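You operate a simulated robot arm through the tools that you are given. There is no shell and no other tool.

You run a simulated two-armed robot. Do the job below in one go: nothing can be reset, and whatever is moved stays where it is left.

Task
Turn the silver engine upside down and tighten frame bolts D and A.
Fine: pin out to turn and back in before the bolts; the other two bolts stay as they are.

The check looks at the end state, three seconds after you hand in, the way a careful person would. Anything else that was tipped, shoved, dropped, spilled or broken makes it a failure.

Robot
Two 7-joint arms with fingered hands on one trunk that stands fixed in place. Base frame: the origin is at the foot of the trunk, x ahead of it, y to its left, z up. Readings come in mm, degrees, newtons and seconds.
The left shoulder is at [73, 157, 1359], the right one opposite. With the tool pointing down near the work surface each hand reaches from about 100 to 700 mm from the base axis, measured 20 degrees to its own side. Payload 4 kg a hand.
The TCP of each hand is the grasp point between the finger pads, 30 mm short of the fingertips. In the tool frame z runs along the fingers and y along their closing line. The gripper opens to 104 mm. The gripper's body begins 35 mm behind the TCP. The gripper is a hand of 3 fingers: y runs from the thumb to the fingers, the wrist lies at [-15, -104, -178] in the tool frame, and closing takes about 1.5 s.
Orientation is told as [roll, pitch, yaw] about the base's x, y, z axes, in that order, counted from this pose: with the fingers straight down and the wrist toward the robot, the tool's x, y and z point along [0, 1, 0], [1, 0, 0] and [0, 0, -1] of the base frame.

Tools
- The arms move only by the tool step_arm. It takes "left_plan", "right_plan" or both (then of equal length, played together; a hand with none holds still); each is a list of rows, each a list of 3 entries, a list of its own where there are three numbers: the shift along the tool's x, y, z in units of 30 mm (1.0 is 30 mm), then the turn, a rotation vector about the tool's x, y, z in units of 4 degrees (1.0 is 4 degrees), then the finger opening in mm, from 0 to 104. In form: [[[x, y, z], [rx, ry, rz], grip], ...]. A call has 1 to 20 rows; each row shifts and turns the commanded pose from where the row before left it, along the tool's axes as they then stand. A call with a number of a shift or a turn outside -1 to 1 is refused whole. A row lasts 0.2 s, in which the tool goes at most 50 mm and 8.6 degrees; a call with a longer step from one row to the next is refused whole, and so is a gripper value outside its range. Where a pose cannot be reached the arm comes as near as it can. A force on the tool above 40 N (or 10 N above the force at the start of the call, whichever is more), or a blocked arm, ends the call early, and 0.2 s more pass. The fingers move at their own pace (about 153 mm/s each) and stop on an object; they squeeze with about 22 N. The grip force told is the motor's: it shows also when the fingers shut on nothing. Time passes only in rows, and 0.2 s behind the last, so rows that do not move let the fingers close. The reply holds the time, the measured pose of the TCP, the force on the tool along the base axes, the opening and the grip force, in the units named above and with some noise, with the torque about the TCP (base axes, N m) and any sound that the robot's microphone picked up.
- Cameras (640 x 400 px; columns grow to the right, rows downward): "scene" is now at [127.9, 49.5, 1589.7]; the picture's right is [0.53, -0.85, 0.00], its down [-0.49, -0.30, -0.82] and it looks along [0.70, 0.43, -0.57] (base axes); focal length 214 px, centre (320, 200). "left" rides on the left gripper at [-64, -94, -117] in its tool frame; the picture's right is [-0.72, -0.33, 0.61], its down [0.64, -0.65, 0.40] and it looks along [0.27, 0.68, 0.68] (tool axes); focal length 238 px, centre (320, 200). "right" rides on the right gripper at [64, -94, -117] in its tool frame; the picture's right is [-0.72, 0.33, -0.61], its down [-0.64, -0.65, 0.40] and it looks along [-0.27, 0.68, 0.68] (tool axes); focal length 238 px, centre (320, 200). There is no depth. A picture from a camera that has moved, and an enlarged one, comes with that camera's place and axes in the base frame and with its lens.
- capture(camera): a new picture of that camera. The clock stands still meanwhile.
- raise_lower(by): slides the trunk up (or, below 0, down) by that many mm; the arms and the scene camera ride with it, the base frame stays. It gives what a move gives, with no picture.
- set_grasp(shape, hand): the hand has 3 fingers and takes this shape, open, in about a second: jaw (thumb against the fingers, like two jaws); tri (thumb and two fingers); tip (a fingertip pinch); poke (one finger out to press); point (the index stretched); flat (the hand flat); cup (the hand cupped); fist (a fist). The gripper value then closes the fingers along that shape, each until it touches; the sizes above hold for jaw. It gives what a move gives, with no picture.
- turn_head(pan, tilt): turns the head with the scene camera to pan (to the left, within 86 degrees either way) and tilt (down, from -29 to 69), counted from straight ahead of the robot. It gives what a move gives.
- close_up(camera, box): a new picture of the part [left, top, right, bottom] of that camera's present view, enlarged. The clock stands still meanwhile.
- close_job(): hands the job in; it is judged then, once.

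Places have to be worked out from the pictures, the camera data and where the tool is seen. Open the grippers and draw the arms clear of the work before you hand the job in, unless the task says otherwise.

The tools are called as name(argument=value, ...) on one line, values as JSON. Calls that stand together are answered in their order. step_arm: Moves the arms, as the interface text tells. Its arguments: {"type":"object","properties":{"left_plan":{"type":"array"},"right_plan":{"type":"array"}},"required":[]} The other tools are called the same way: raise_lower (by) slides the trunk up or down; set_grasp (shape, hand) gives the hand a shape; turn_head (pan, tilt) turns the head that bears the scene camera; capture (camera) takes a picture; close_up (camera, box) takes an enlarged picture of a part of a camera's view; close_job () hands the job in.

At the start:

```text
clock: 0.0
left_ee_pos: [364.0, 419.1, 1470.7]
left_ee_rot: [-0.1, 0.1, -0.1]
left_wrist_force: [-0.4, 0.1, -0.4]
left_ft_torque: [0.04, 0.02, 0.01]
left_gripper_width: 103.7
left_gripper_force: 0.1
left_shape: jaw
right_ee_pos: [607.7, 11.2, 1412.9]
right_ee_rot: [0.0, 0.0, 0.0]
right_wrist_force: [0.3, 0.3, 0.6]
right_ft_torque: [-0.01, 0.0, -0.01]
right_gripper_width: 103.5
right_gripper_force: 0.0
right_shape: jaw
trunk travel left (down, up): [-775.0, 165.0]
head pan, tilt: [31.8, 34.7]
```

scene: 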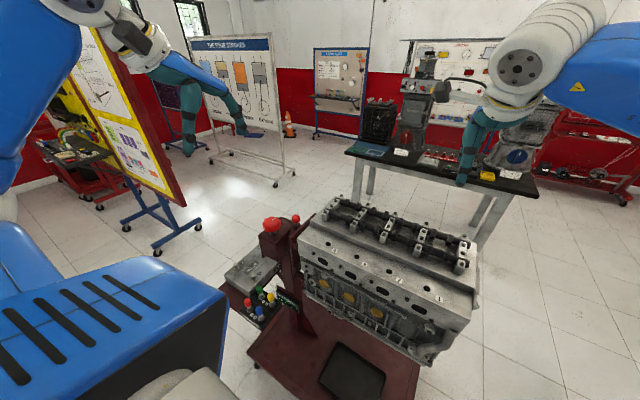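
right: 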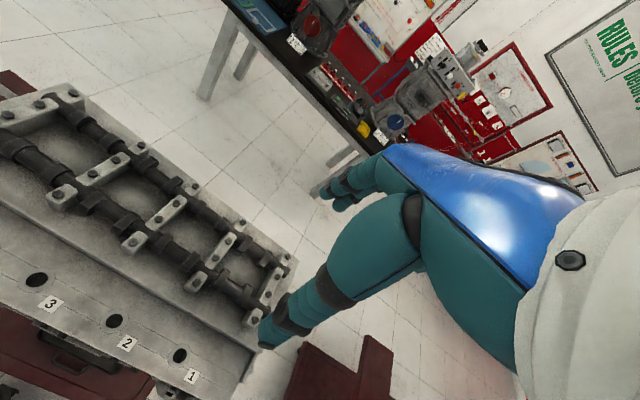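
left: 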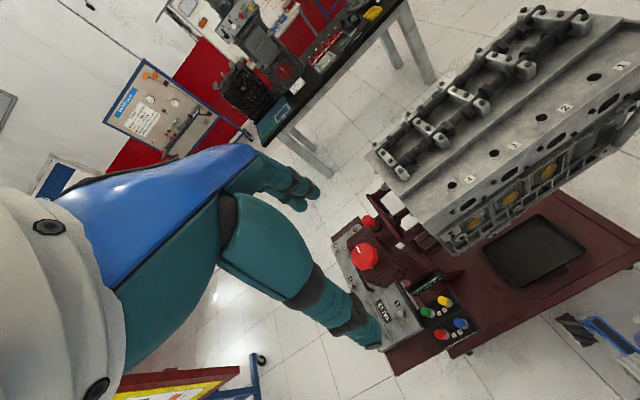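

I start by looking closely at the engine stand, its pin, and the tool tray to find what holds the engine and where the bolts are.

close_up(camera="scene", box=[210, 200, 370, 300])

close_up(camera="left", box=[310, 180, 510, 380])

close_up(camera="scene", box=[290, 190, 490, 380])

```text
4.00 times, centred on (290, 250) of scene
camera zoom: at [127.9, 49.5, 1589.7], right [0.53, -0.85, 0.0], down [-0.49, -0.3, -0.82], along [0.7, 0.43, -0.57], focal length 858 px, centre (440, 0)
```

zoom: 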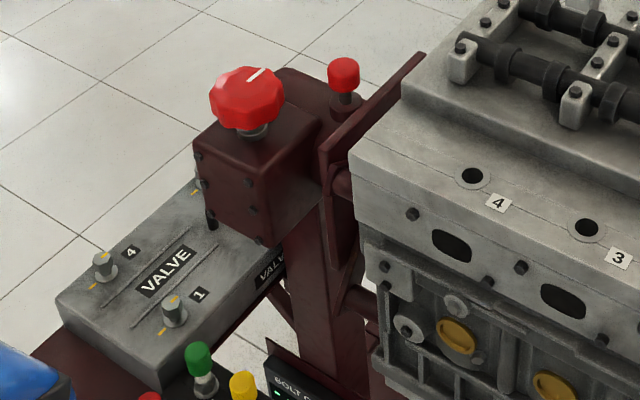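

```text
2.00 times, centred on (410, 280) of left
camera zoom: at [268.8, 357.2, 1588.0], right [-0.33, -0.72, -0.61], down [-0.65, 0.64, -0.4], along [0.68, 0.27, -0.68], focal length 477 px, centre (140, 40)
```

zoom: 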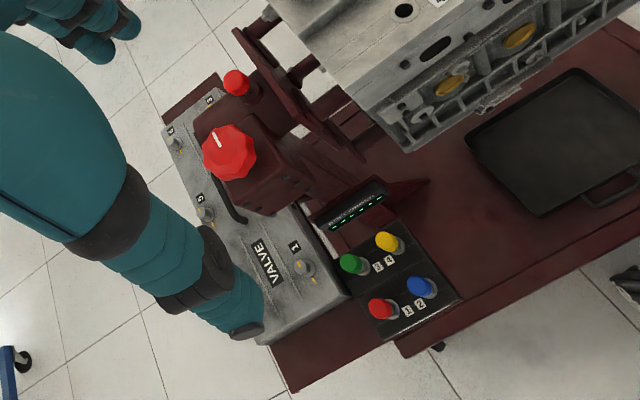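

```text
2.11 times, centred on (390, 285) of scene
camera zoom: at [127.9, 49.5, 1589.7], right [0.53, -0.85, 0.0], down [-0.49, -0.3, -0.82], along [0.7, 0.43, -0.57], focal length 452 px, centre (173, 21)
```

zoom: 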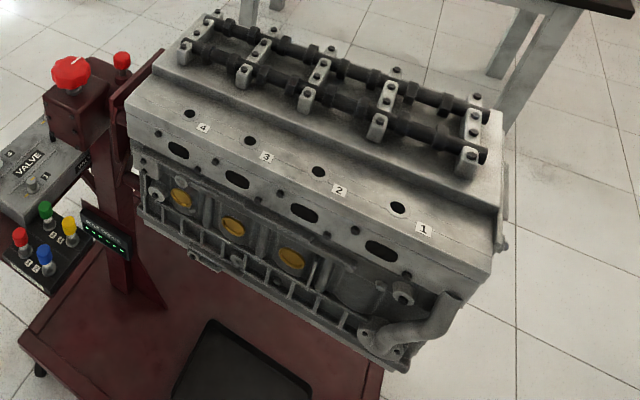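

The stand has a big red faceted knob, a smaller red pin knob, a VALVE block, coloured buttons and a small display; I enlarge each of these to read the labels.

close_up(camera="left", box=[400, 260, 480, 350])

close_up(camera="scene", box=[215, 270, 315, 335])

close_up(camera="left", box=[330, 200, 430, 270])

close_up(camera="left", box=[340, 265, 440, 355])

close_up(camera="scene", box=[230, 200, 330, 265])

```text
4.44 times, centred on (440, 305) of left
camera zoom: at [268.8, 357.2, 1588.0], right [-0.33, -0.72, -0.61], down [-0.65, 0.64, -0.4], along [0.68, 0.27, -0.68], focal length 1059 px, centre (-213, -267)
```

zoom: 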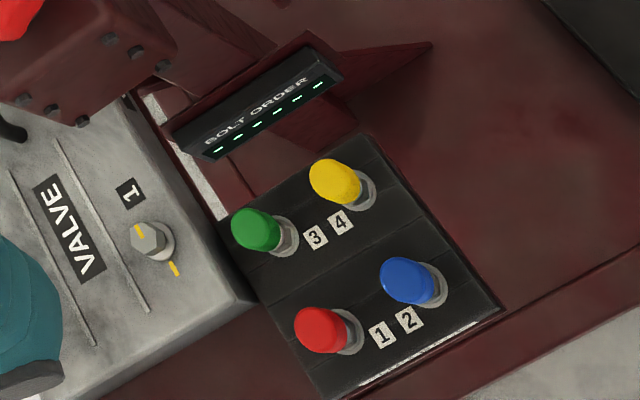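

```text
6.15 times, centred on (265, 302) of scene
camera zoom: at [127.9, 49.5, 1589.7], right [0.53, -0.85, 0.0], down [-0.49, -0.3, -0.82], along [0.7, 0.43, -0.57], focal length 1320 px, centre (658, -431)
```

zoom: 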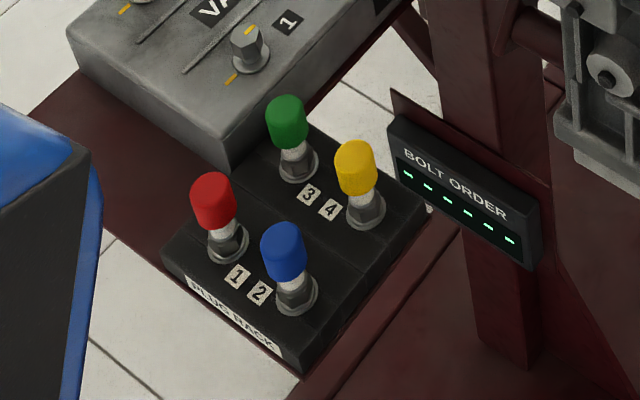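

```text
5.71 times, centred on (380, 235) of left
camera zoom: at [268.8, 357.2, 1588.0], right [-0.33, -0.72, -0.61], down [-0.65, 0.64, -0.4], along [0.68, 0.27, -0.68], focal length 1362 px, centre (-23, 0)
```

zoom: 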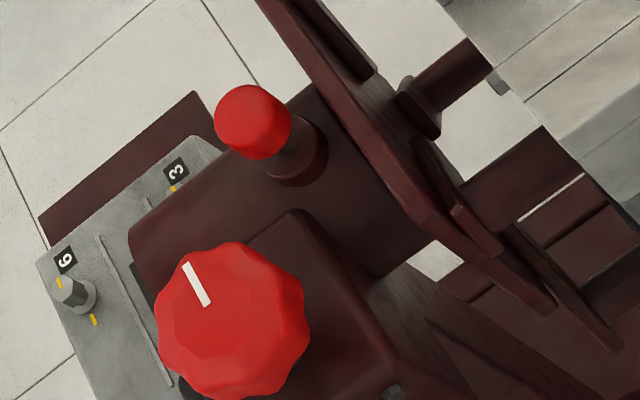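

```text
4.44 times, centred on (390, 310) of left
camera zoom: at [268.8, 357.2, 1588.0], right [-0.33, -0.72, -0.61], down [-0.65, 0.64, -0.4], along [0.68, 0.27, -0.68], focal length 1059 px, centre (9, -289)
```

zoom: 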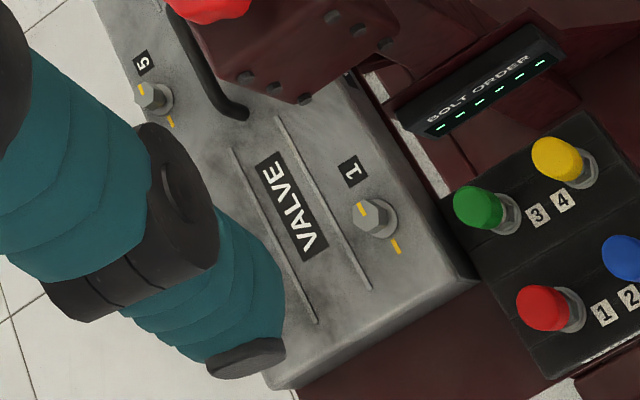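

```text
6.15 times, centred on (280, 232) of scene
camera zoom: at [127.9, 49.5, 1589.7], right [0.53, -0.85, 0.0], down [-0.49, -0.3, -0.82], along [0.7, 0.43, -0.57], focal length 1320 px, centre (566, 0)
```

zoom: 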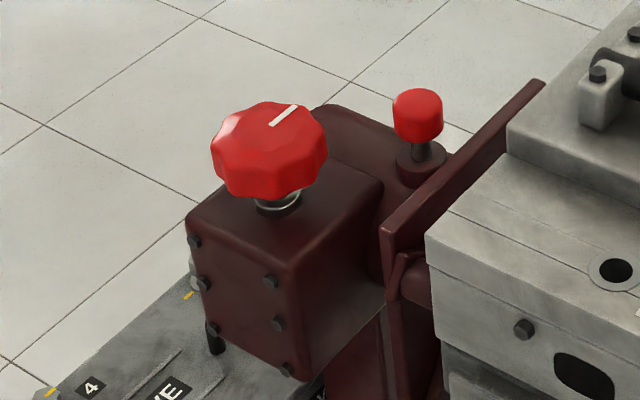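

Triangulation puts the big knob near [556, 531, 1043], the pin near [627, 471, 1052], and the engine lying along the base y axis. I look at the rule poster and other signs for hints, and at the head's other views.

close_up(camera="right", box=[540, 0, 640, 140])

close_up(camera="scene", box=[80, 30, 180, 200])

turn_head(pan=45, tilt=45)

```text
2.86 times, centred on (590, 70) of right
camera zoom: at [513.6, 74.5, 1529.7], right [0.33, -0.72, 0.61], down [-0.65, -0.64, -0.4], along [0.68, -0.27, -0.68], focal length 681 px, centre (-451, 571)
```

zoom: 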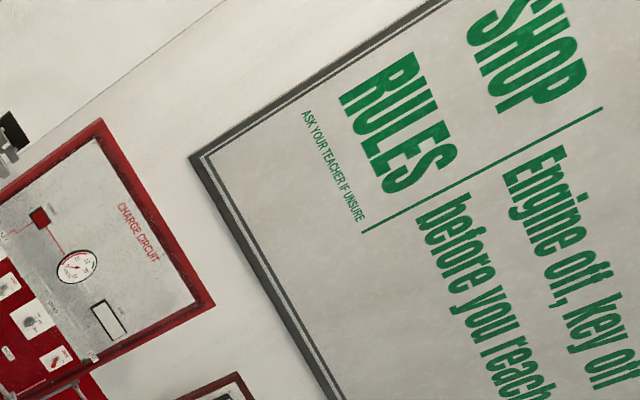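

```text
2.35 times, centred on (130, 115) of scene
camera zoom: at [127.9, 49.5, 1589.7], right [0.53, -0.85, 0.0], down [-0.49, -0.3, -0.82], along [0.7, 0.43, -0.57], focal length 505 px, centre (767, 400)
```

zoom: 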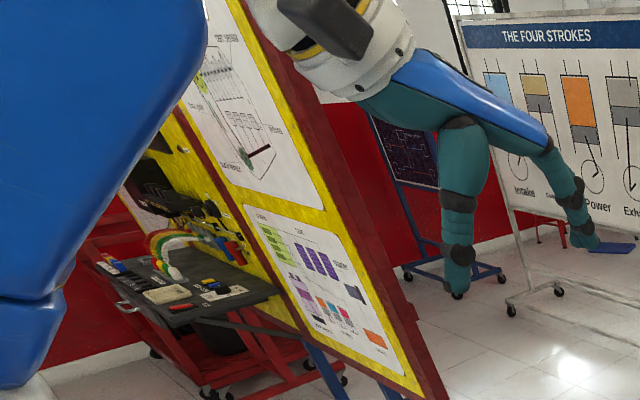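

```text
clock: 0.8
left_ee_pos: [361.9, 418.4, 1471.0]
left_ee_rot: [-0.1, 0.0, -0.1]
left_wrist_force: [0.7, 0.0, 0.0]
left_ft_torque: [0.02, -0.01, -0.03]
left_gripper_width: 103.5
left_gripper_force: 0.1
left_shape: jaw
right_ee_pos: [606.4, 11.1, 1412.6]
right_ee_rot: [0.0, 0.0, 0.1]
right_wrist_force: [0.7, 0.7, 0.5]
right_ft_torque: [0.0, 0.01, 0.02]
right_gripper_width: 103.4
right_gripper_force: 0.1
right_shape: jaw
trunk travel left (down, up): [-775.0, 165.0]
head pan, tilt: [45.0, 45.0]
```

capture(camera="scene")

```text
taken
camera scene: at [110.6, 60.6, 1574.5], right [0.71, -0.71, 0.0], down [-0.5, -0.5, -0.71], along [0.5, 0.5, -0.71], focal length 214 px, centre (320, 200)
```

scene: 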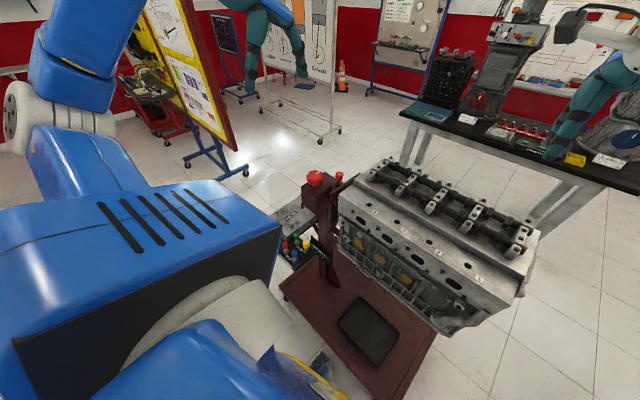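

I enlarge the stand's column, the rotating plate and the engine's underside from this viewpoint.

close_up(camera="scene", box=[265, 155, 385, 230])

close_up(camera="scene", box=[330, 150, 550, 345])

close_up(camera="scene", box=[260, 200, 360, 280])

```text
5.33 times, centred on (325, 192) of scene
camera zoom: at [110.6, 60.6, 1574.5], right [0.71, -0.71, 0.0], down [-0.5, -0.5, -0.71], along [0.5, 0.5, -0.71], focal length 1144 px, centre (293, 240)
```

zoom: 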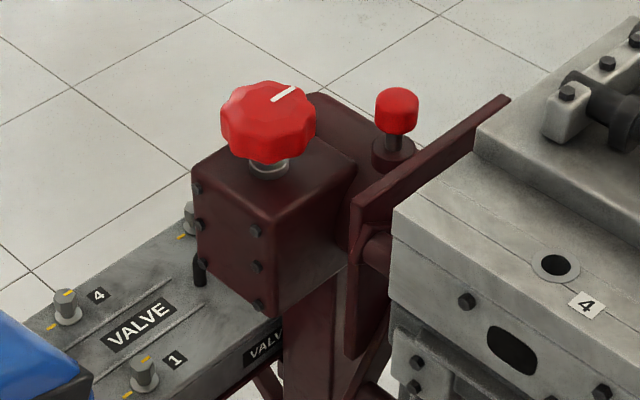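

```text
2.05 times, centred on (440, 248) of scene
camera zoom: at [110.6, 60.6, 1574.5], right [0.71, -0.71, 0.0], down [-0.5, -0.5, -0.71], along [0.5, 0.5, -0.71], focal length 440 px, centre (74, 103)
```

zoom: 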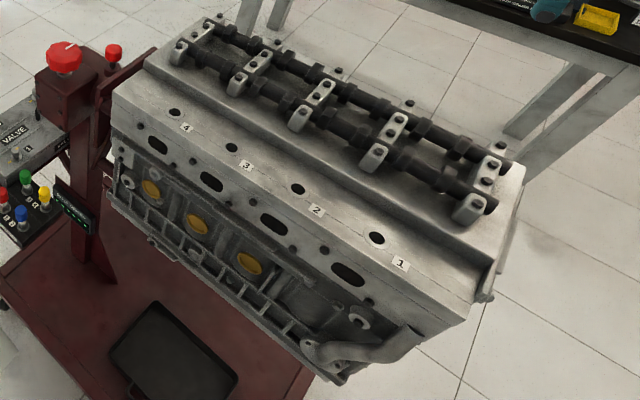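

```text
5.00 times, centred on (310, 240) of scene
camera zoom: at [110.6, 60.6, 1574.5], right [0.71, -0.71, 0.0], down [-0.5, -0.5, -0.71], along [0.5, 0.5, -0.71], focal length 1072 px, centre (370, 0)
```

zoom: 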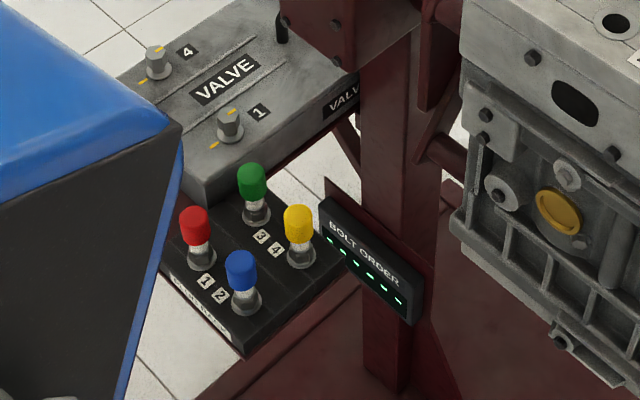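

The pin head looks about 32 mm wide, clear of the big knob. I move the left hand to about 100 mm above the pin for a closer look, fingers open.

step_arm(left_plan=[[[0.147, 0.736, 0.892], [0, 0, 0], 100], [[0.147, 0.736, 0.892], [0, 0, 0], 100], [[0.147, 0.736, 0.892], [0, 0, 0], 100], [[0.147, 0.736, 0.892], [0, 0, 0], 100], [[0.147, 0.736, 0.892], [0, 0, 0], 100], [[0.147, 0.736, 0.892], [0, 0, 0], 100], [[0.147, 0.736, 0.892], [0, 0, 0], 80], [[0.147, 0.736, 0.892], [0, 0, 0], 60], [[0.147, 0.736, 0.892], [0, 0, 0], 60], [[0.147, 0.736, 0.892], [0, 0, 0], 60], [[0.147, 0.736, 0.892], [0, 0, 0], 60], [[0, 0, 0], [0, 0, 0], 60]])

capture(camera="left")

capture(camera="scene")

```text
clock: 3.4
left_ee_pos: [603.7, 467.1, 1176.9]
left_ee_rot: [0.0, 0.0, -0.1]
left_wrist_force: [-0.1, 0.0, -0.8]
left_ft_torque: [-0.03, 0.0, 0.02]
left_gripper_width: 60.5
left_gripper_force: 0.1
left_shape: jaw
right_ee_pos: [605.5, 9.4, 1413.5]
right_ee_rot: [0.0, 0.0, 0.0]
right_wrist_force: [-0.1, 1.1, -0.6]
right_ft_torque: [0.0, 0.0, -0.01]
right_gripper_width: 103.5
right_gripper_force: 0.0
right_shape: jaw
trunk travel left (down, up): [-775.0, 165.0]
head pan, tilt: [45.0, 45.0]
```

```text
taken
camera left: at [509.4, 404.9, 1294.8], right [-0.33, -0.72, -0.61], down [-0.65, 0.64, -0.4], along [0.68, 0.27, -0.68], focal length 238 px, centre (320, 200)
```

left: 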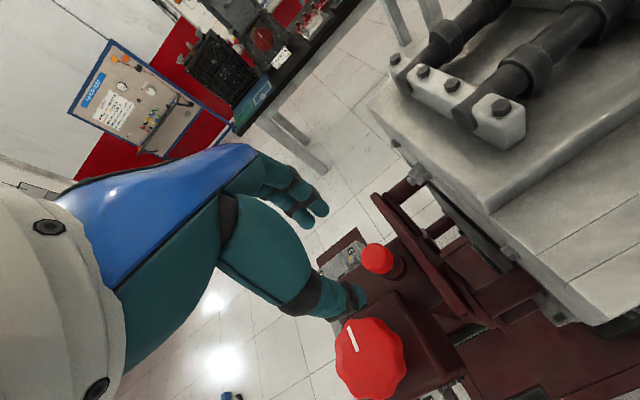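

```text
taken
camera scene: at [111.5, 60.6, 1574.4], right [0.71, -0.71, 0.0], down [-0.5, -0.5, -0.7], along [0.5, 0.5, -0.71], focal length 214 px, centre (320, 200)
```

scene: 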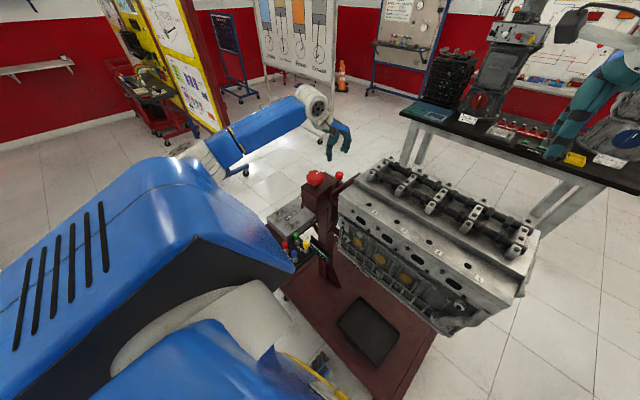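

I enlarge both knobs in the left camera to fix their positions better.

close_up(camera="left", box=[310, 220, 470, 400])

close_up(camera="scene", box=[290, 150, 370, 200])

```text
2.22 times, centred on (390, 310) of left
camera zoom: at [509.4, 404.9, 1294.8], right [-0.33, -0.72, -0.61], down [-0.65, 0.64, -0.4], along [0.68, 0.27, -0.68], focal length 530 px, centre (164, -44)
```

zoom: 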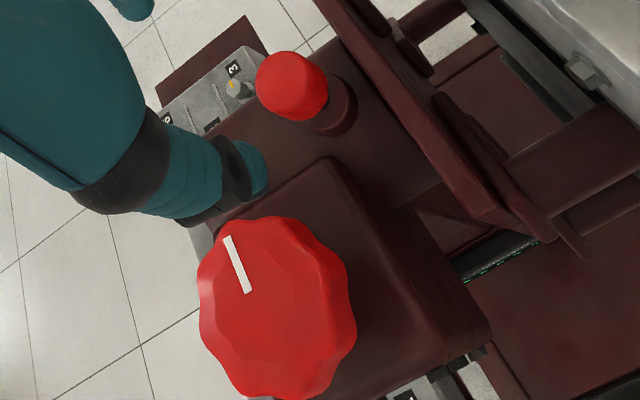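

```text
8.00 times, centred on (330, 175) of scene
camera zoom: at [111.5, 60.6, 1574.4], right [0.71, -0.71, 0.0], down [-0.5, -0.5, -0.7], along [0.5, 0.5, -0.71], focal length 1716 px, centre (240, 400)
```

zoom: 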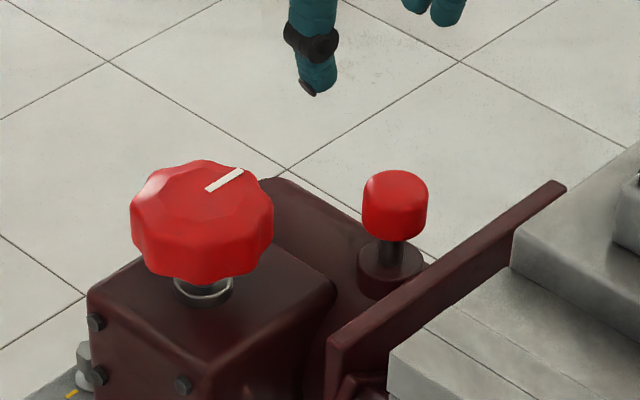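

The pin head comes out at about [626.5, 471, 1050] and the big knob at [549, 524, 1056] with its white mark pointing along +x. I bring the left hand over the pin with fingers just above the head and check the alignment.

step_arm(left_plan=[[[0.04, 0.25, 0.7], [0, 0, 0], 64], [[0.04, 0.25, 0.7], [0, 0, 0], 64], [[0.04, 0.25, 0.6], [0, 0, 0], 64], [[0, 0, 0], [0, 0, 0], 64], [[0, 0, 0], [0, 0, 0], 64]])

capture(camera="left")

close_up(camera="scene", box=[290, 125, 390, 200])

```text
clock: 4.5
left_ee_pos: [627.7, 470.4, 1116.1]
left_ee_rot: [0.1, 0.0, -0.1]
left_wrist_force: [0.2, 0.3, 0.7]
left_ft_torque: [0.02, 0.03, 0.04]
left_gripper_width: 63.9
left_gripper_force: 0.0
left_shape: jaw
right_ee_pos: [607.4, 8.6, 1412.9]
right_ee_rot: [0.0, 0.0, 0.1]
right_wrist_force: [-0.1, -0.6, -0.7]
right_ft_torque: [0.0, -0.02, -0.01]
right_gripper_width: 103.7
right_gripper_force: 0.0
right_shape: jaw
trunk travel left (down, up): [-775.0, 165.0]
head pan, tilt: [45.0, 45.0]
```

```text
taken
camera left: at [533.0, 406.9, 1233.6], right [-0.33, -0.72, -0.61], down [-0.65, 0.64, -0.4], along [0.68, 0.27, -0.68], focal length 238 px, centre (320, 200)
```

left: 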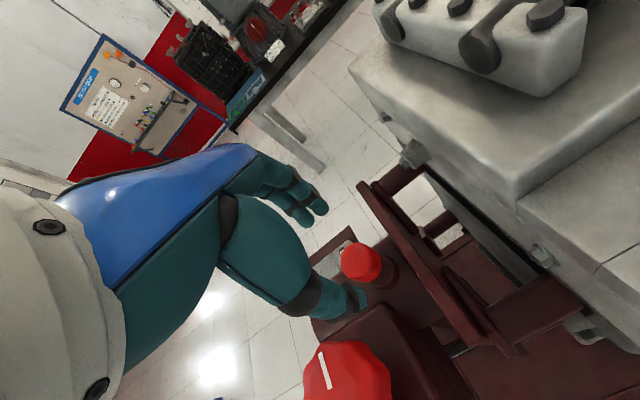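

```text
5.33 times, centred on (340, 162) of scene
camera zoom: at [111.6, 60.3, 1574.4], right [0.71, -0.71, 0.0], down [-0.5, -0.5, -0.7], along [0.5, 0.5, -0.71], focal length 1144 px, centre (213, 400)
```

zoom: 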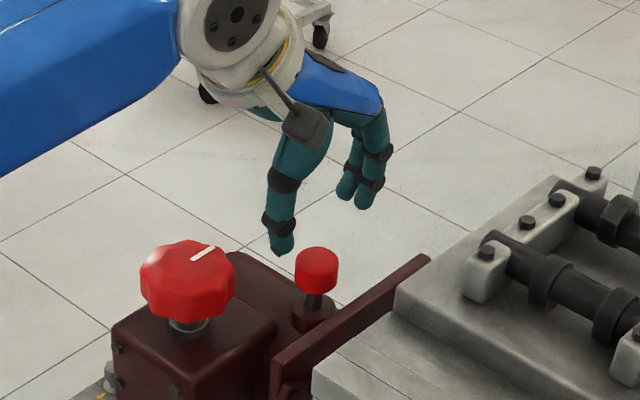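

The pin sits on the TCP's line at about [625.5, 472]. I lower the hand so the pads enclose the head, then close.

step_arm(left_plan=[[[0.03, -0.04, 0.6], [0, 0, 0], 64], [[0, 0, 0.6], [0, 0, 0], 64], [[0, 0, 0.5], [0, 0, 0], 64], [[0, 0, 0.3], [0, 0, 0], 64], [[0, 0, 0], [0, 0, 0], 64]])

close_up(camera="left", box=[280, 200, 440, 330])

close_up(camera="scene", box=[290, 140, 380, 200])

```text
clock: 5.8
left_ee_pos: [625.2, 471.6, 1055.8]
left_ee_rot: [-0.1, 0.0, -0.1]
left_wrist_force: [0.6, -0.5, -0.3]
left_ft_torque: [-0.02, 0.0, -0.02]
left_gripper_width: 63.5
left_gripper_force: 0.1
left_shape: jaw
right_ee_pos: [605.1, 10.5, 1413.0]
right_ee_rot: [-0.1, 0.0, -0.1]
right_wrist_force: [0.8, 0.5, 0.5]
right_ft_torque: [0.0, 0.04, -0.02]
right_gripper_width: 103.2
right_gripper_force: 0.1
right_shape: jaw
trunk travel left (down, up): [-775.0, 165.0]
head pan, tilt: [45.0, 45.0]
```

```text
3.08 times, centred on (360, 265) of left
camera zoom: at [529.9, 409.5, 1172.3], right [-0.33, -0.72, -0.61], down [-0.65, 0.64, -0.4], along [0.68, 0.27, -0.68], focal length 733 px, centre (197, 0)
```

zoom: 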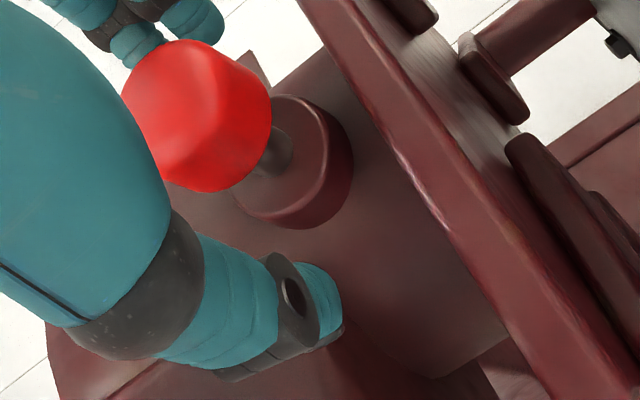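

```text
6.67 times, centred on (335, 170) of scene
camera zoom: at [111.4, 60.4, 1574.4], right [0.71, -0.71, 0.0], down [-0.5, -0.5, -0.7], along [0.5, 0.5, -0.71], focal length 1430 px, centre (220, 400)
```

zoom: 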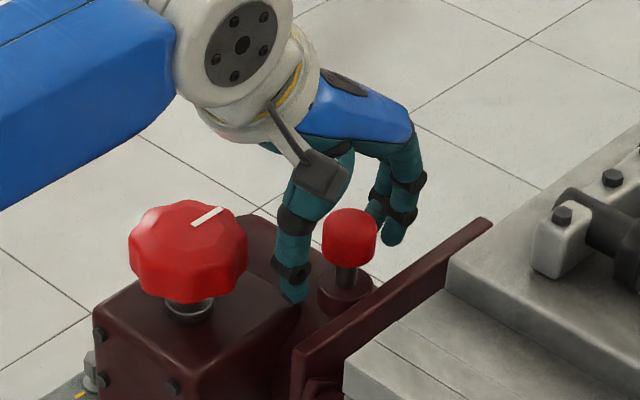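

The head sits between thumb and fingers without contact. I close on it.

step_arm(left_plan=[[[0, 0, 0], [0, 0, 0], 20], [[0, 0, 0], [0, 0, 0], 20], [[0, 0, 0], [0, 0, 0], 20], [[0, 0, 0], [0, 0, 0], 20], [[0, 0, 0], [0, 0, 0], 20], [[0, 0, 0], [0, 0, 0], 20], [[0, 0, 0], [0, 0, 0], 20]])

close_up(camera="left", box=[280, 200, 440, 330])

```text
clock: 7.3
left_ee_pos: [626.3, 472.0, 1054.8]
left_ee_rot: [0.0, 0.0, -0.2]
left_wrist_force: [0.1, -1.4, -3.7]
left_ft_torque: [-0.04, -0.01, 0.03]
left_gripper_width: 23.4
left_gripper_force: 21.9
left_shape: jaw
right_ee_pos: [607.7, 10.3, 1412.2]
right_ee_rot: [0.0, 0.1, 0.1]
right_wrist_force: [0.6, 0.4, 0.4]
right_ft_torque: [-0.01, 0.01, 0.0]
right_gripper_width: 103.5
right_gripper_force: 0.0
right_shape: jaw
trunk travel left (down, up): [-775.0, 165.0]
head pan, tilt: [45.0, 45.0]
```

```text
3.08 times, centred on (360, 265) of left
camera zoom: at [530.6, 409.7, 1172.0], right [-0.33, -0.72, -0.61], down [-0.65, 0.64, -0.4], along [0.68, 0.27, -0.68], focal length 733 px, centre (197, 0)
```

zoom: 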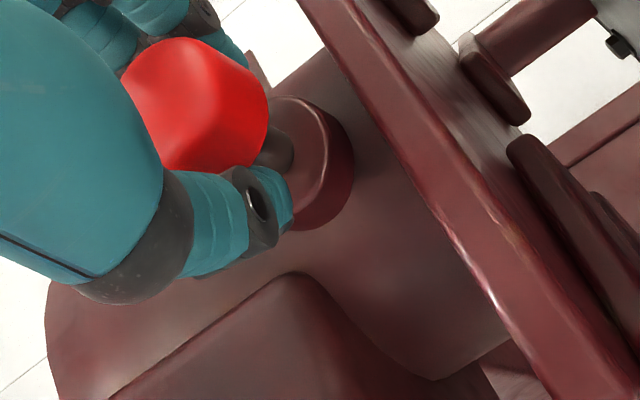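

The fingers hold the head (23 mm, 22 N). I pull up in small steps and watch the force.

step_arm(left_plan=[[[0, 0, -0.2], [0, 0, 0], 15], [[0, 0, -0.2], [0, 0, 0], 15], [[0, 0, -0.2], [0, 0, 0], 15], [[0, 0, -0.2], [0, 0, 0], 15], [[0, 0, 0], [0, 0, 0], 15]])

close_up(camera="left", box=[280, 200, 440, 330])

close_up(camera="scene", box=[290, 140, 380, 200])

```text
clock: 8.6
left_ee_pos: [625.8, 473.2, 1079.9]
left_ee_rot: [0.0, 0.0, -0.2]
left_wrist_force: [-1.0, -0.5, -1.5]
left_ft_torque: [-0.05, 0.06, 0.05]
left_gripper_width: 23.2
left_gripper_force: 22.0
left_shape: jaw
right_ee_pos: [607.1, 10.4, 1412.7]
right_ee_rot: [0.1, 0.0, 0.0]
right_wrist_force: [-0.1, -0.5, 0.4]
right_ft_torque: [-0.01, 0.0, 0.02]
right_gripper_width: 103.5
right_gripper_force: 0.0
right_shape: jaw
trunk travel left (down, up): [-775.0, 165.0]
head pan, tilt: [45.0, 45.0]
```

```text
3.08 times, centred on (360, 265) of left
camera zoom: at [530.9, 409.8, 1197.1], right [-0.33, -0.72, -0.61], down [-0.65, 0.64, -0.4], along [0.68, 0.27, -0.68], focal length 733 px, centre (197, 0)
```

zoom: 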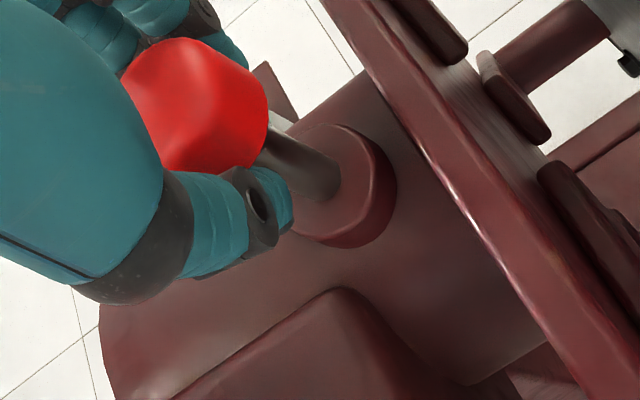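

```text
6.67 times, centred on (335, 170) of scene
camera zoom: at [111.5, 60.7, 1574.4], right [0.71, -0.71, 0.0], down [-0.5, -0.5, -0.7], along [0.5, 0.5, -0.71], focal length 1430 px, centre (220, 400)
```

zoom: 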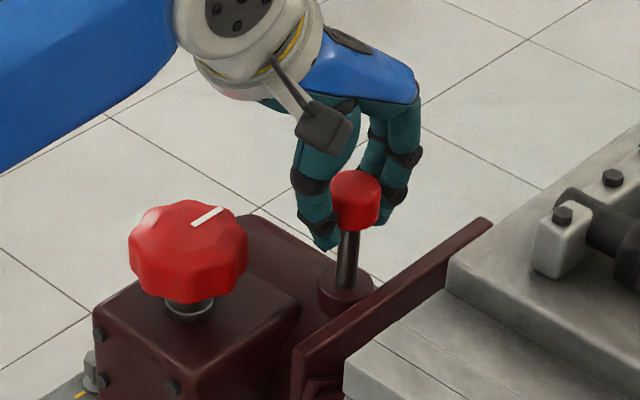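

The pin slides up freely, 25 mm so far. I keep lifting gently to find whether there is a stop.

step_arm(left_plan=[[[0, 0, -0.17], [0, 0, 0], 15], [[0, 0, -0.17], [0, 0, 0], 15], [[0, 0, 0], [0, 0, 0], 15]])

close_up(camera="left", box=[280, 200, 440, 330])

```text
clock: 9.3
left_ee_pos: [625.4, 471.8, 1092.4]
left_ee_rot: [0.1, -0.1, -0.1]
left_wrist_force: [-3.6, -1.7, 0.0]
left_ft_torque: [0.0, 0.11, 0.01]
left_gripper_width: 22.9
left_gripper_force: 22.1
left_shape: jaw
right_ee_pos: [606.5, 9.2, 1413.8]
right_ee_rot: [0.0, 0.0, 0.0]
right_wrist_force: [0.1, -0.5, -0.2]
right_ft_torque: [0.0, 0.03, 0.0]
right_gripper_width: 103.7
right_gripper_force: 0.0
right_shape: jaw
trunk travel left (down, up): [-775.0, 165.0]
head pan, tilt: [45.0, 45.0]
```

```text
3.08 times, centred on (360, 265) of left
camera zoom: at [531.0, 409.8, 1208.8], right [-0.33, -0.72, -0.61], down [-0.65, 0.64, -0.4], along [0.69, 0.27, -0.68], focal length 733 px, centre (197, 0)
```

zoom: 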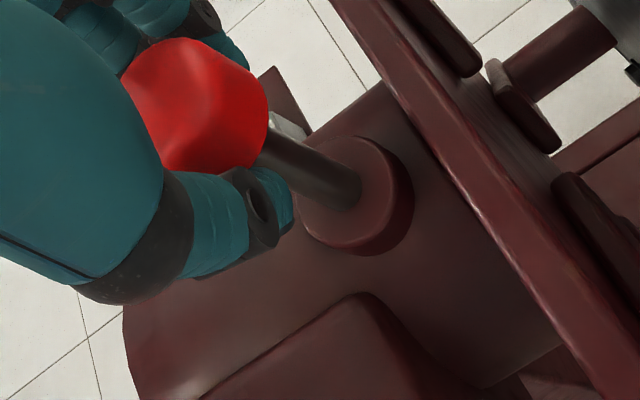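

At 37 mm up it still moves freely with only a small side force; I go on in small steps.

step_arm(left_plan=[[[0, 0.03, -0.15], [0, 0, 0], 15], [[0, 0.03, -0.15], [0, 0, 0], 15], [[0, 0, -0.15], [0, 0, 0], 15], [[0, 0, 0], [0, 0, 0], 15]])

close_up(camera="left", box=[280, 200, 440, 330])

close_up(camera="scene", box=[290, 140, 380, 200])

```text
clock: 10.3
left_ee_pos: [628.2, 473.3, 1095.2]
left_ee_rot: [-0.1, 0.7, 0.0]
left_wrist_force: [-9.2, -5.3, -29.3]
left_ft_torque: [-0.06, 0.36, -0.02]
left_gripper_width: 20.9
left_gripper_force: 22.2
left_shape: jaw
right_ee_pos: [609.5, 11.7, 1410.1]
right_ee_rot: [-0.1, 0.0, 0.0]
right_wrist_force: [-0.3, 0.3, 0.0]
right_ft_torque: [-0.03, 0.0, 0.0]
right_gripper_width: 103.6
right_gripper_force: 0.2
right_shape: jaw
trunk travel left (down, up): [-775.0, 165.0]
head pan, tilt: [45.0, 45.0]
```

```text
3.08 times, centred on (360, 265) of left
camera zoom: at [534.9, 411.1, 1214.7], right [-0.34, -0.72, -0.61], down [-0.66, 0.64, -0.4], along [0.68, 0.27, -0.69], focal length 733 px, centre (197, 0)
```

zoom: 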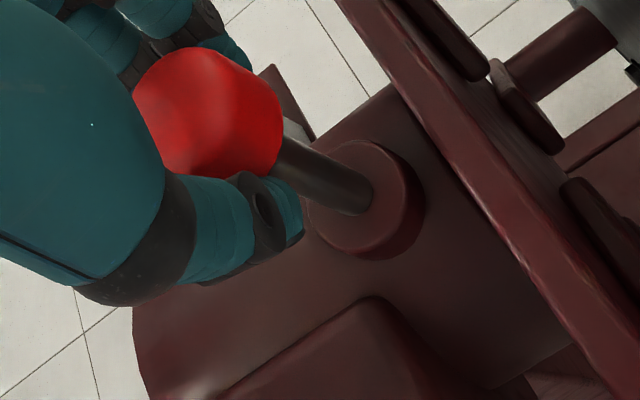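

```text
6.67 times, centred on (335, 170) of scene
camera zoom: at [115.7, 64.9, 1573.4], right [0.71, -0.71, 0.0], down [-0.5, -0.5, -0.7], along [0.5, 0.5, -0.71], focal length 1430 px, centre (220, 400)
```

zoom: 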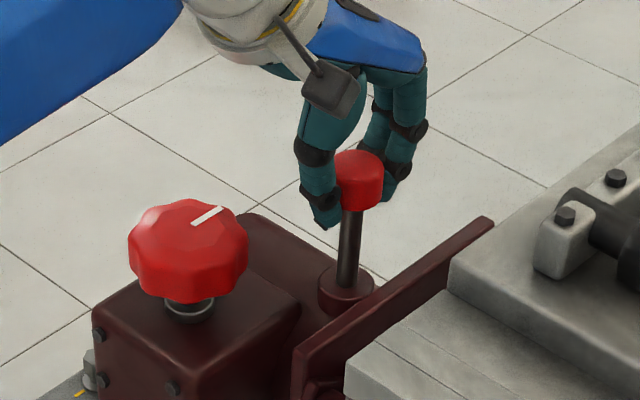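

A firm stop shows at about 40 mm travel (29 N), so the pin is captive. I ease the tension, then open the fingers to see if it stays out.

step_arm(left_plan=[[[0, -0.03, 0.2], [0, 0, 0], 15], [[0, -0.03, 0.2], [0, 0, 0], 15], [[0, 0, 0], [0, 0, 0], 15], [[0, 0, 0], [0, 0, 0], 20]])

close_up(camera="scene", box=[290, 140, 380, 200])

```text
clock: 11.3
left_ee_pos: [626.0, 473.0, 1093.0]
left_ee_rot: [-0.1, -0.2, 0.0]
left_wrist_force: [1.0, 1.2, -4.5]
left_ft_torque: [0.04, 0.05, 0.03]
left_gripper_width: 22.1
left_gripper_force: 22.0
left_shape: jaw
right_ee_pos: [606.8, 10.4, 1413.8]
right_ee_rot: [0.0, 0.1, 0.1]
right_wrist_force: [0.2, -0.2, 0.6]
right_ft_torque: [0.0, 0.0, 0.02]
right_gripper_width: 103.8
right_gripper_force: 0.0
right_shape: jaw
trunk travel left (down, up): [-775.0, 165.0]
head pan, tilt: [45.0, 45.0]
```

```text
6.67 times, centred on (335, 170) of scene
camera zoom: at [113.0, 62.0, 1574.3], right [0.71, -0.71, 0.0], down [-0.5, -0.5, -0.7], along [0.5, 0.5, -0.71], focal length 1430 px, centre (220, 400)
```

zoom: 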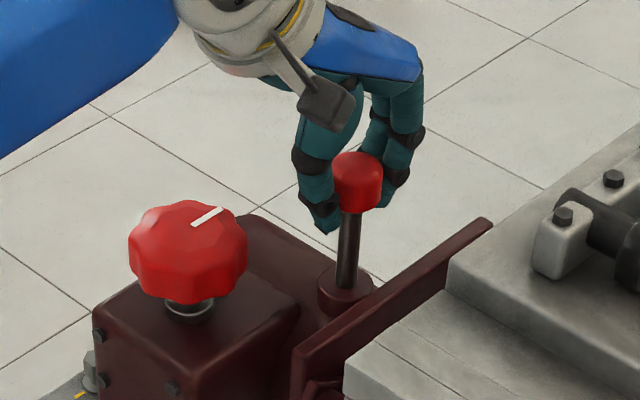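

The tension is down to about 4 N with the pin fully out. I open the fingers and see whether the pin stays up.

step_arm(left_plan=[[[0, 0, 0], [0, 0, 0], 40], [[0, 0, 0], [0, 0, 0], 64], [[0, 0, 0], [0, 0, 0], 64], [[0, 0, 0], [0, 0, 0], 64], [[0, 0, 0], [0, 0, 0], 64]])

close_up(camera="scene", box=[290, 140, 380, 200])

close_up(camera="left", box=[280, 200, 440, 330])

```text
clock: 12.6
left_ee_pos: [625.1, 472.1, 1092.5]
left_ee_rot: [0.0, -0.1, 0.0]
left_wrist_force: [0.5, -0.2, -0.7]
left_ft_torque: [-0.02, 0.01, 0.0]
left_gripper_width: 63.6
left_gripper_force: 0.0
left_shape: jaw
right_ee_pos: [606.5, 10.0, 1412.8]
right_ee_rot: [0.1, 0.0, 0.0]
right_wrist_force: [0.0, 0.3, 0.2]
right_ft_torque: [0.01, 0.02, 0.02]
right_gripper_width: 103.4
right_gripper_force: 0.1
right_shape: jaw
trunk travel left (down, up): [-775.0, 165.0]
head pan, tilt: [45.0, 45.0]
```

```text
6.67 times, centred on (335, 170) of scene
camera zoom: at [111.4, 60.6, 1574.4], right [0.71, -0.71, 0.0], down [-0.5, -0.5, -0.7], along [0.5, 0.5, -0.71], focal length 1430 px, centre (220, 400)
```

zoom: 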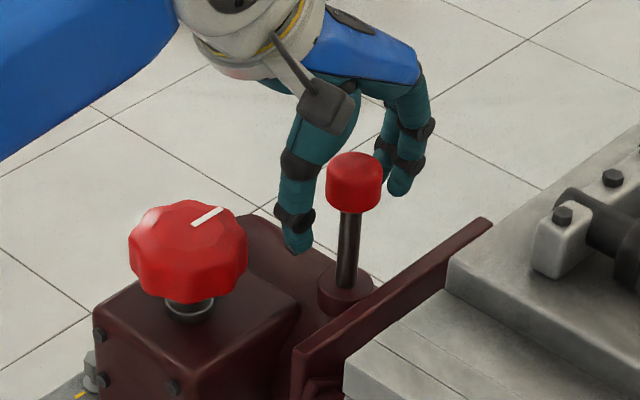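

```text
3.08 times, centred on (360, 265) of left
camera zoom: at [530.4, 409.1, 1209.3], right [-0.33, -0.72, -0.61], down [-0.65, 0.64, -0.4], along [0.68, 0.27, -0.68], focal length 733 px, centre (197, 0)
```

zoom: 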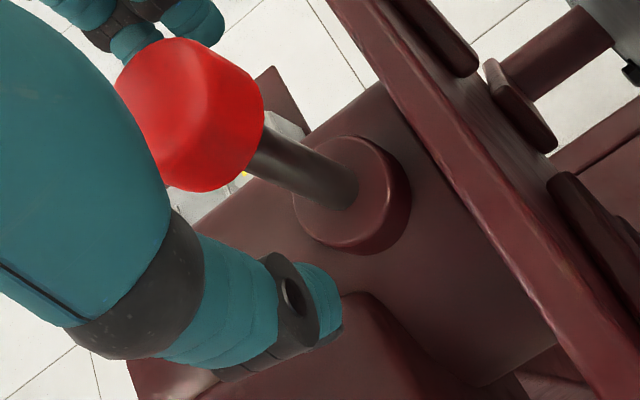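

The pin stays out by itself. I lift the left hand clear and carry it over to above the big knob, opening the fingers wider.

step_arm(left_plan=[[[0, 0, -0.9], [0, 0, 0], 64], [[0, 0, -0.9], [0, 0, 0], 64], [[0, 0, -0.9], [0, 0, 0], 64], [[0.58, -0.84, 0], [0, 0, 0], 80], [[0.58, -0.84, 0], [0, 0, 0], 95], [[0.58, -0.84, 0], [0, 0, 0], 95], [[0, 0, 0], [0, 0, 0], 95], [[0, 0, 0], [0, 0, 0], 95]])

capture(camera="left")

close_up(camera="scene", box=[270, 120, 390, 200])

```text
clock: 14.3
left_ee_pos: [549.9, 523.9, 1173.8]
left_ee_rot: [0.1, 0.0, -0.1]
left_wrist_force: [0.2, 0.5, -0.1]
left_ft_torque: [-0.01, 0.0, 0.0]
left_gripper_width: 95.0
left_gripper_force: 0.1
left_shape: jaw
right_ee_pos: [607.7, 9.0, 1412.4]
right_ee_rot: [0.0, 0.1, -0.1]
right_wrist_force: [-0.1, 0.0, -1.0]
right_ft_torque: [-0.02, 0.02, 0.0]
right_gripper_width: 103.5
right_gripper_force: 0.0
right_shape: jaw
trunk travel left (down, up): [-775.0, 165.0]
head pan, tilt: [45.0, 45.0]
```

```text
taken
camera left: at [455.5, 461.3, 1292.0], right [-0.33, -0.72, -0.61], down [-0.65, 0.64, -0.4], along [0.68, 0.27, -0.68], focal length 238 px, centre (320, 200)
```

left: 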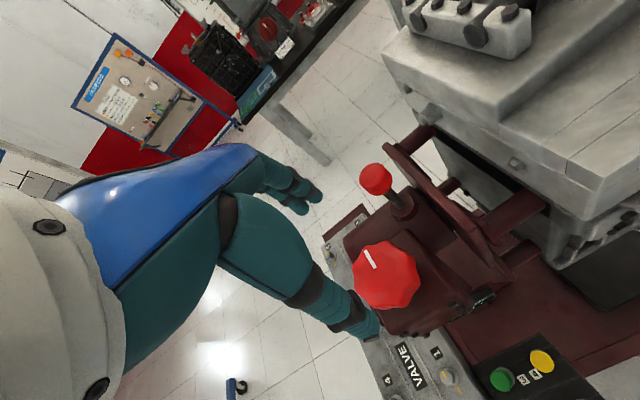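

```text
5.00 times, centred on (330, 160) of scene
camera zoom: at [112.1, 59.5, 1574.4], right [0.71, -0.71, 0.0], down [-0.5, -0.5, -0.7], along [0.5, 0.5, -0.71], focal length 1072 px, centre (270, 400)
```

zoom: 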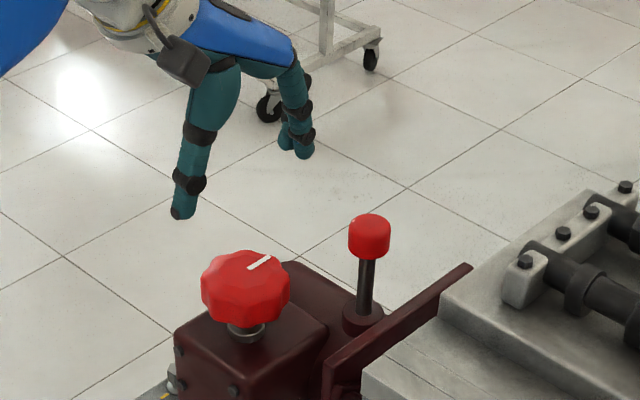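

The knob centre refines to about [549, 526, 1054], roughly 69 mm across. I lower the left hand over it with a 90 mm opening, then check clearances.

step_arm(left_plan=[[[0.04, 0, 0.75], [0, 0, 0], 90], [[0.04, 0, 0.75], [0, 0, 0], 90], [[0, 0, 0.75], [0, 0, 0], 90], [[0, 0, 0.6], [0, 0, 0], 90], [[0, 0, 0.5], [0, 0, 0], 90], [[0, 0, 0.45], [0, 0, 0], 90], [[0, 0, 0], [0, 0, 0], 90]])

capture(camera="left")

close_up(camera="scene", box=[270, 120, 390, 200])

```text
clock: 15.9
left_ee_pos: [551.5, 526.6, 1061.5]
left_ee_rot: [-0.1, 0.0, -0.2]
left_wrist_force: [-0.2, -0.1, -0.3]
left_ft_torque: [0.01, 0.02, 0.0]
left_gripper_width: 90.3
left_gripper_force: 0.0
left_shape: jaw
right_ee_pos: [607.7, 9.6, 1412.5]
right_ee_rot: [-0.1, -0.1, 0.0]
right_wrist_force: [-0.2, -0.2, -0.7]
right_ft_torque: [0.01, -0.01, -0.01]
right_gripper_width: 103.6
right_gripper_force: 0.1
right_shape: jaw
trunk travel left (down, up): [-775.0, 165.0]
head pan, tilt: [45.0, 45.0]
```

```text
taken
camera left: at [456.6, 464.9, 1177.2], right [-0.33, -0.72, -0.61], down [-0.65, 0.64, -0.4], along [0.68, 0.27, -0.68], focal length 238 px, centre (320, 200)
```

left: 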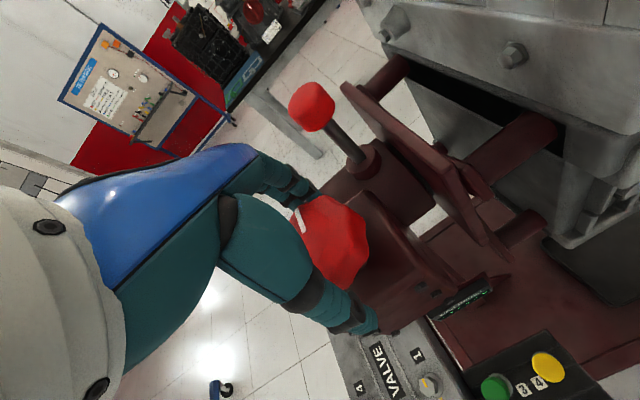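

```text
5.00 times, centred on (330, 160) of scene
camera zoom: at [111.0, 60.6, 1574.4], right [0.71, -0.71, 0.0], down [-0.5, -0.5, -0.7], along [0.5, 0.5, -0.71], focal length 1072 px, centre (270, 400)
```

zoom: 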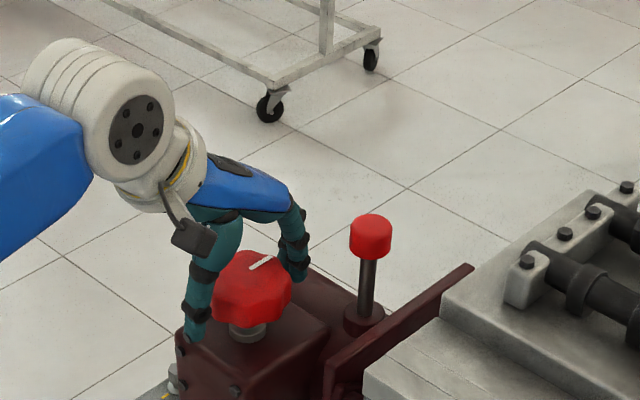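

The knob is between thumb and fingers and the pin is clear of the hand. I close on the knob.

step_arm(left_plan=[[[0, 0, 0.1], [0, 0, 0], 55], [[0, 0, 0], [0, 0, 0], 55], [[0, 0, 0], [0, 0, 0], 55], [[0, 0, 0], [0, 0, 0], 55], [[0, 0, 0], [0, 0, 0], 55], [[0, 0, 0], [0, 0, 0], 55]])

close_up(camera="scene", box=[290, 140, 380, 200])

close_up(camera="left", box=[260, 160, 440, 350])

```text
clock: 17.4
left_ee_pos: [551.7, 525.9, 1057.5]
left_ee_rot: [0.2, -0.1, -0.1]
left_wrist_force: [3.5, 2.4, 6.9]
left_ft_torque: [0.05, -0.2, 0.01]
left_gripper_width: 58.3
left_gripper_force: 21.7
left_shape: jaw
right_ee_pos: [606.5, 9.5, 1413.4]
right_ee_rot: [0.0, 0.0, -0.1]
right_wrist_force: [-0.1, 0.3, 1.4]
right_ft_torque: [-0.02, 0.02, -0.03]
right_gripper_width: 103.5
right_gripper_force: 0.1
right_shape: jaw
trunk travel left (down, up): [-775.0, 165.0]
head pan, tilt: [45.0, 45.0]
```

```text
6.67 times, centred on (335, 170) of scene
camera zoom: at [111.0, 59.6, 1574.5], right [0.71, -0.71, 0.0], down [-0.5, -0.5, -0.71], along [0.5, 0.5, -0.71], focal length 1430 px, centre (220, 400)
```

zoom: 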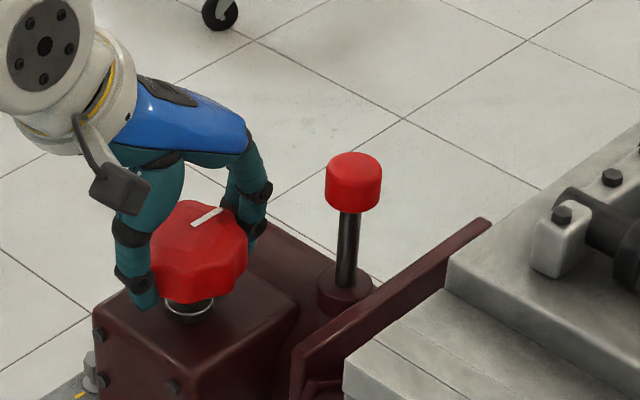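

```text
2.11 times, centred on (350, 255) of left
camera zoom: at [456.8, 463.8, 1174.8], right [-0.33, -0.72, -0.61], down [-0.65, 0.64, -0.4], along [0.69, 0.27, -0.68], focal length 502 px, centre (257, 84)
```

zoom: 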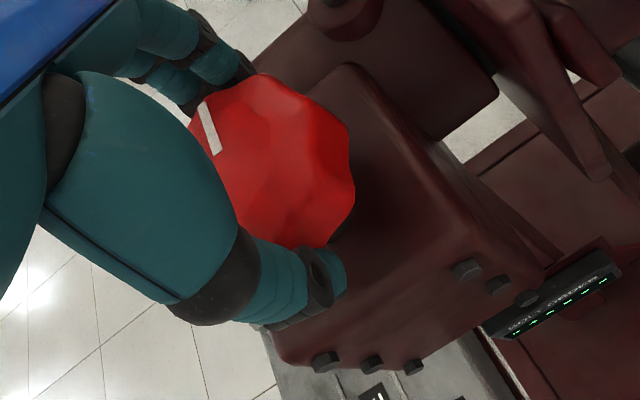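

Grip reads 58 mm at 22 N with the TCP within a couple of mm of the knob axis. I try a 20° turn (clockwise from above) and watch how the engine responds.

step_arm(left_plan=[[[0, 0, 0], [0, 0, 1], 50], [[0, 0, 0], [0, 0, 1], 50], [[0, 0, 0], [0, 0, 1], 50], [[0, 0, 0], [0, 0, 1], 50], [[0, 0, 0], [0, 0, 1], 50], [[0, 0, 0], [0, 0, 0], 50]])

capture(camera="scene")

close_up(camera="scene", box=[290, 140, 380, 200])

```text
clock: 18.8
left_ee_pos: [550.2, 526.1, 1057.5]
left_ee_rot: [0.0, -0.1, -20.1]
left_wrist_force: [2.6, 5.8, 11.2]
left_ft_torque: [0.07, -0.18, 0.1]
left_gripper_width: 58.0
left_gripper_force: 22.6
left_shape: jaw
right_ee_pos: [605.7, 9.7, 1414.0]
right_ee_rot: [0.0, 0.0, 0.1]
right_wrist_force: [0.3, 0.1, 0.3]
right_ft_torque: [-0.03, 0.0, 0.02]
right_gripper_width: 103.8
right_gripper_force: 0.0
right_shape: jaw
trunk travel left (down, up): [-775.0, 165.0]
head pan, tilt: [45.0, 45.0]
```

```text
taken
camera scene: at [109.2, 61.0, 1574.6], right [0.71, -0.71, 0.0], down [-0.5, -0.5, -0.71], along [0.5, 0.5, -0.71], focal length 214 px, centre (320, 200)
```

scene: 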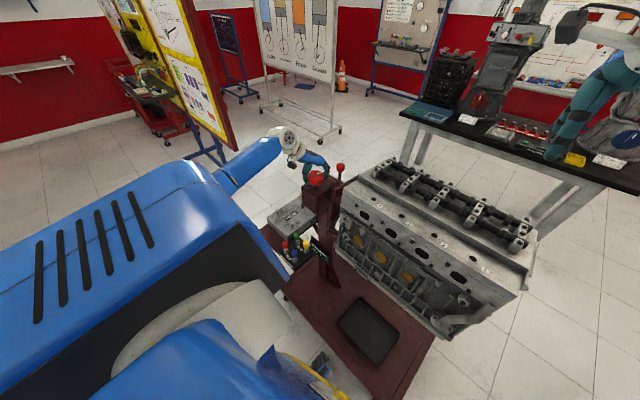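

```text
6.67 times, centred on (335, 170) of scene
camera zoom: at [109.2, 61.0, 1574.6], right [0.71, -0.71, 0.0], down [-0.5, -0.5, -0.71], along [0.5, 0.5, -0.71], focal length 1430 px, centre (220, 400)
```

zoom: 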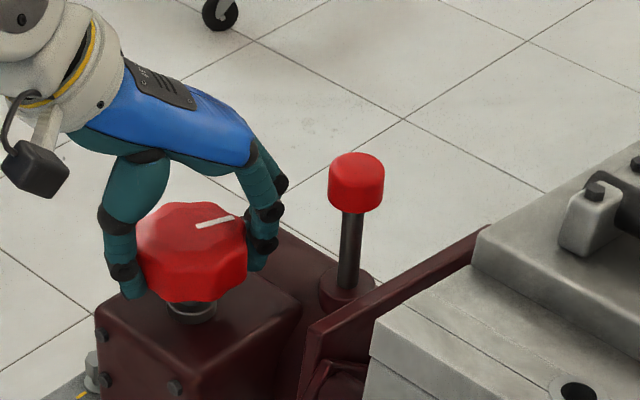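

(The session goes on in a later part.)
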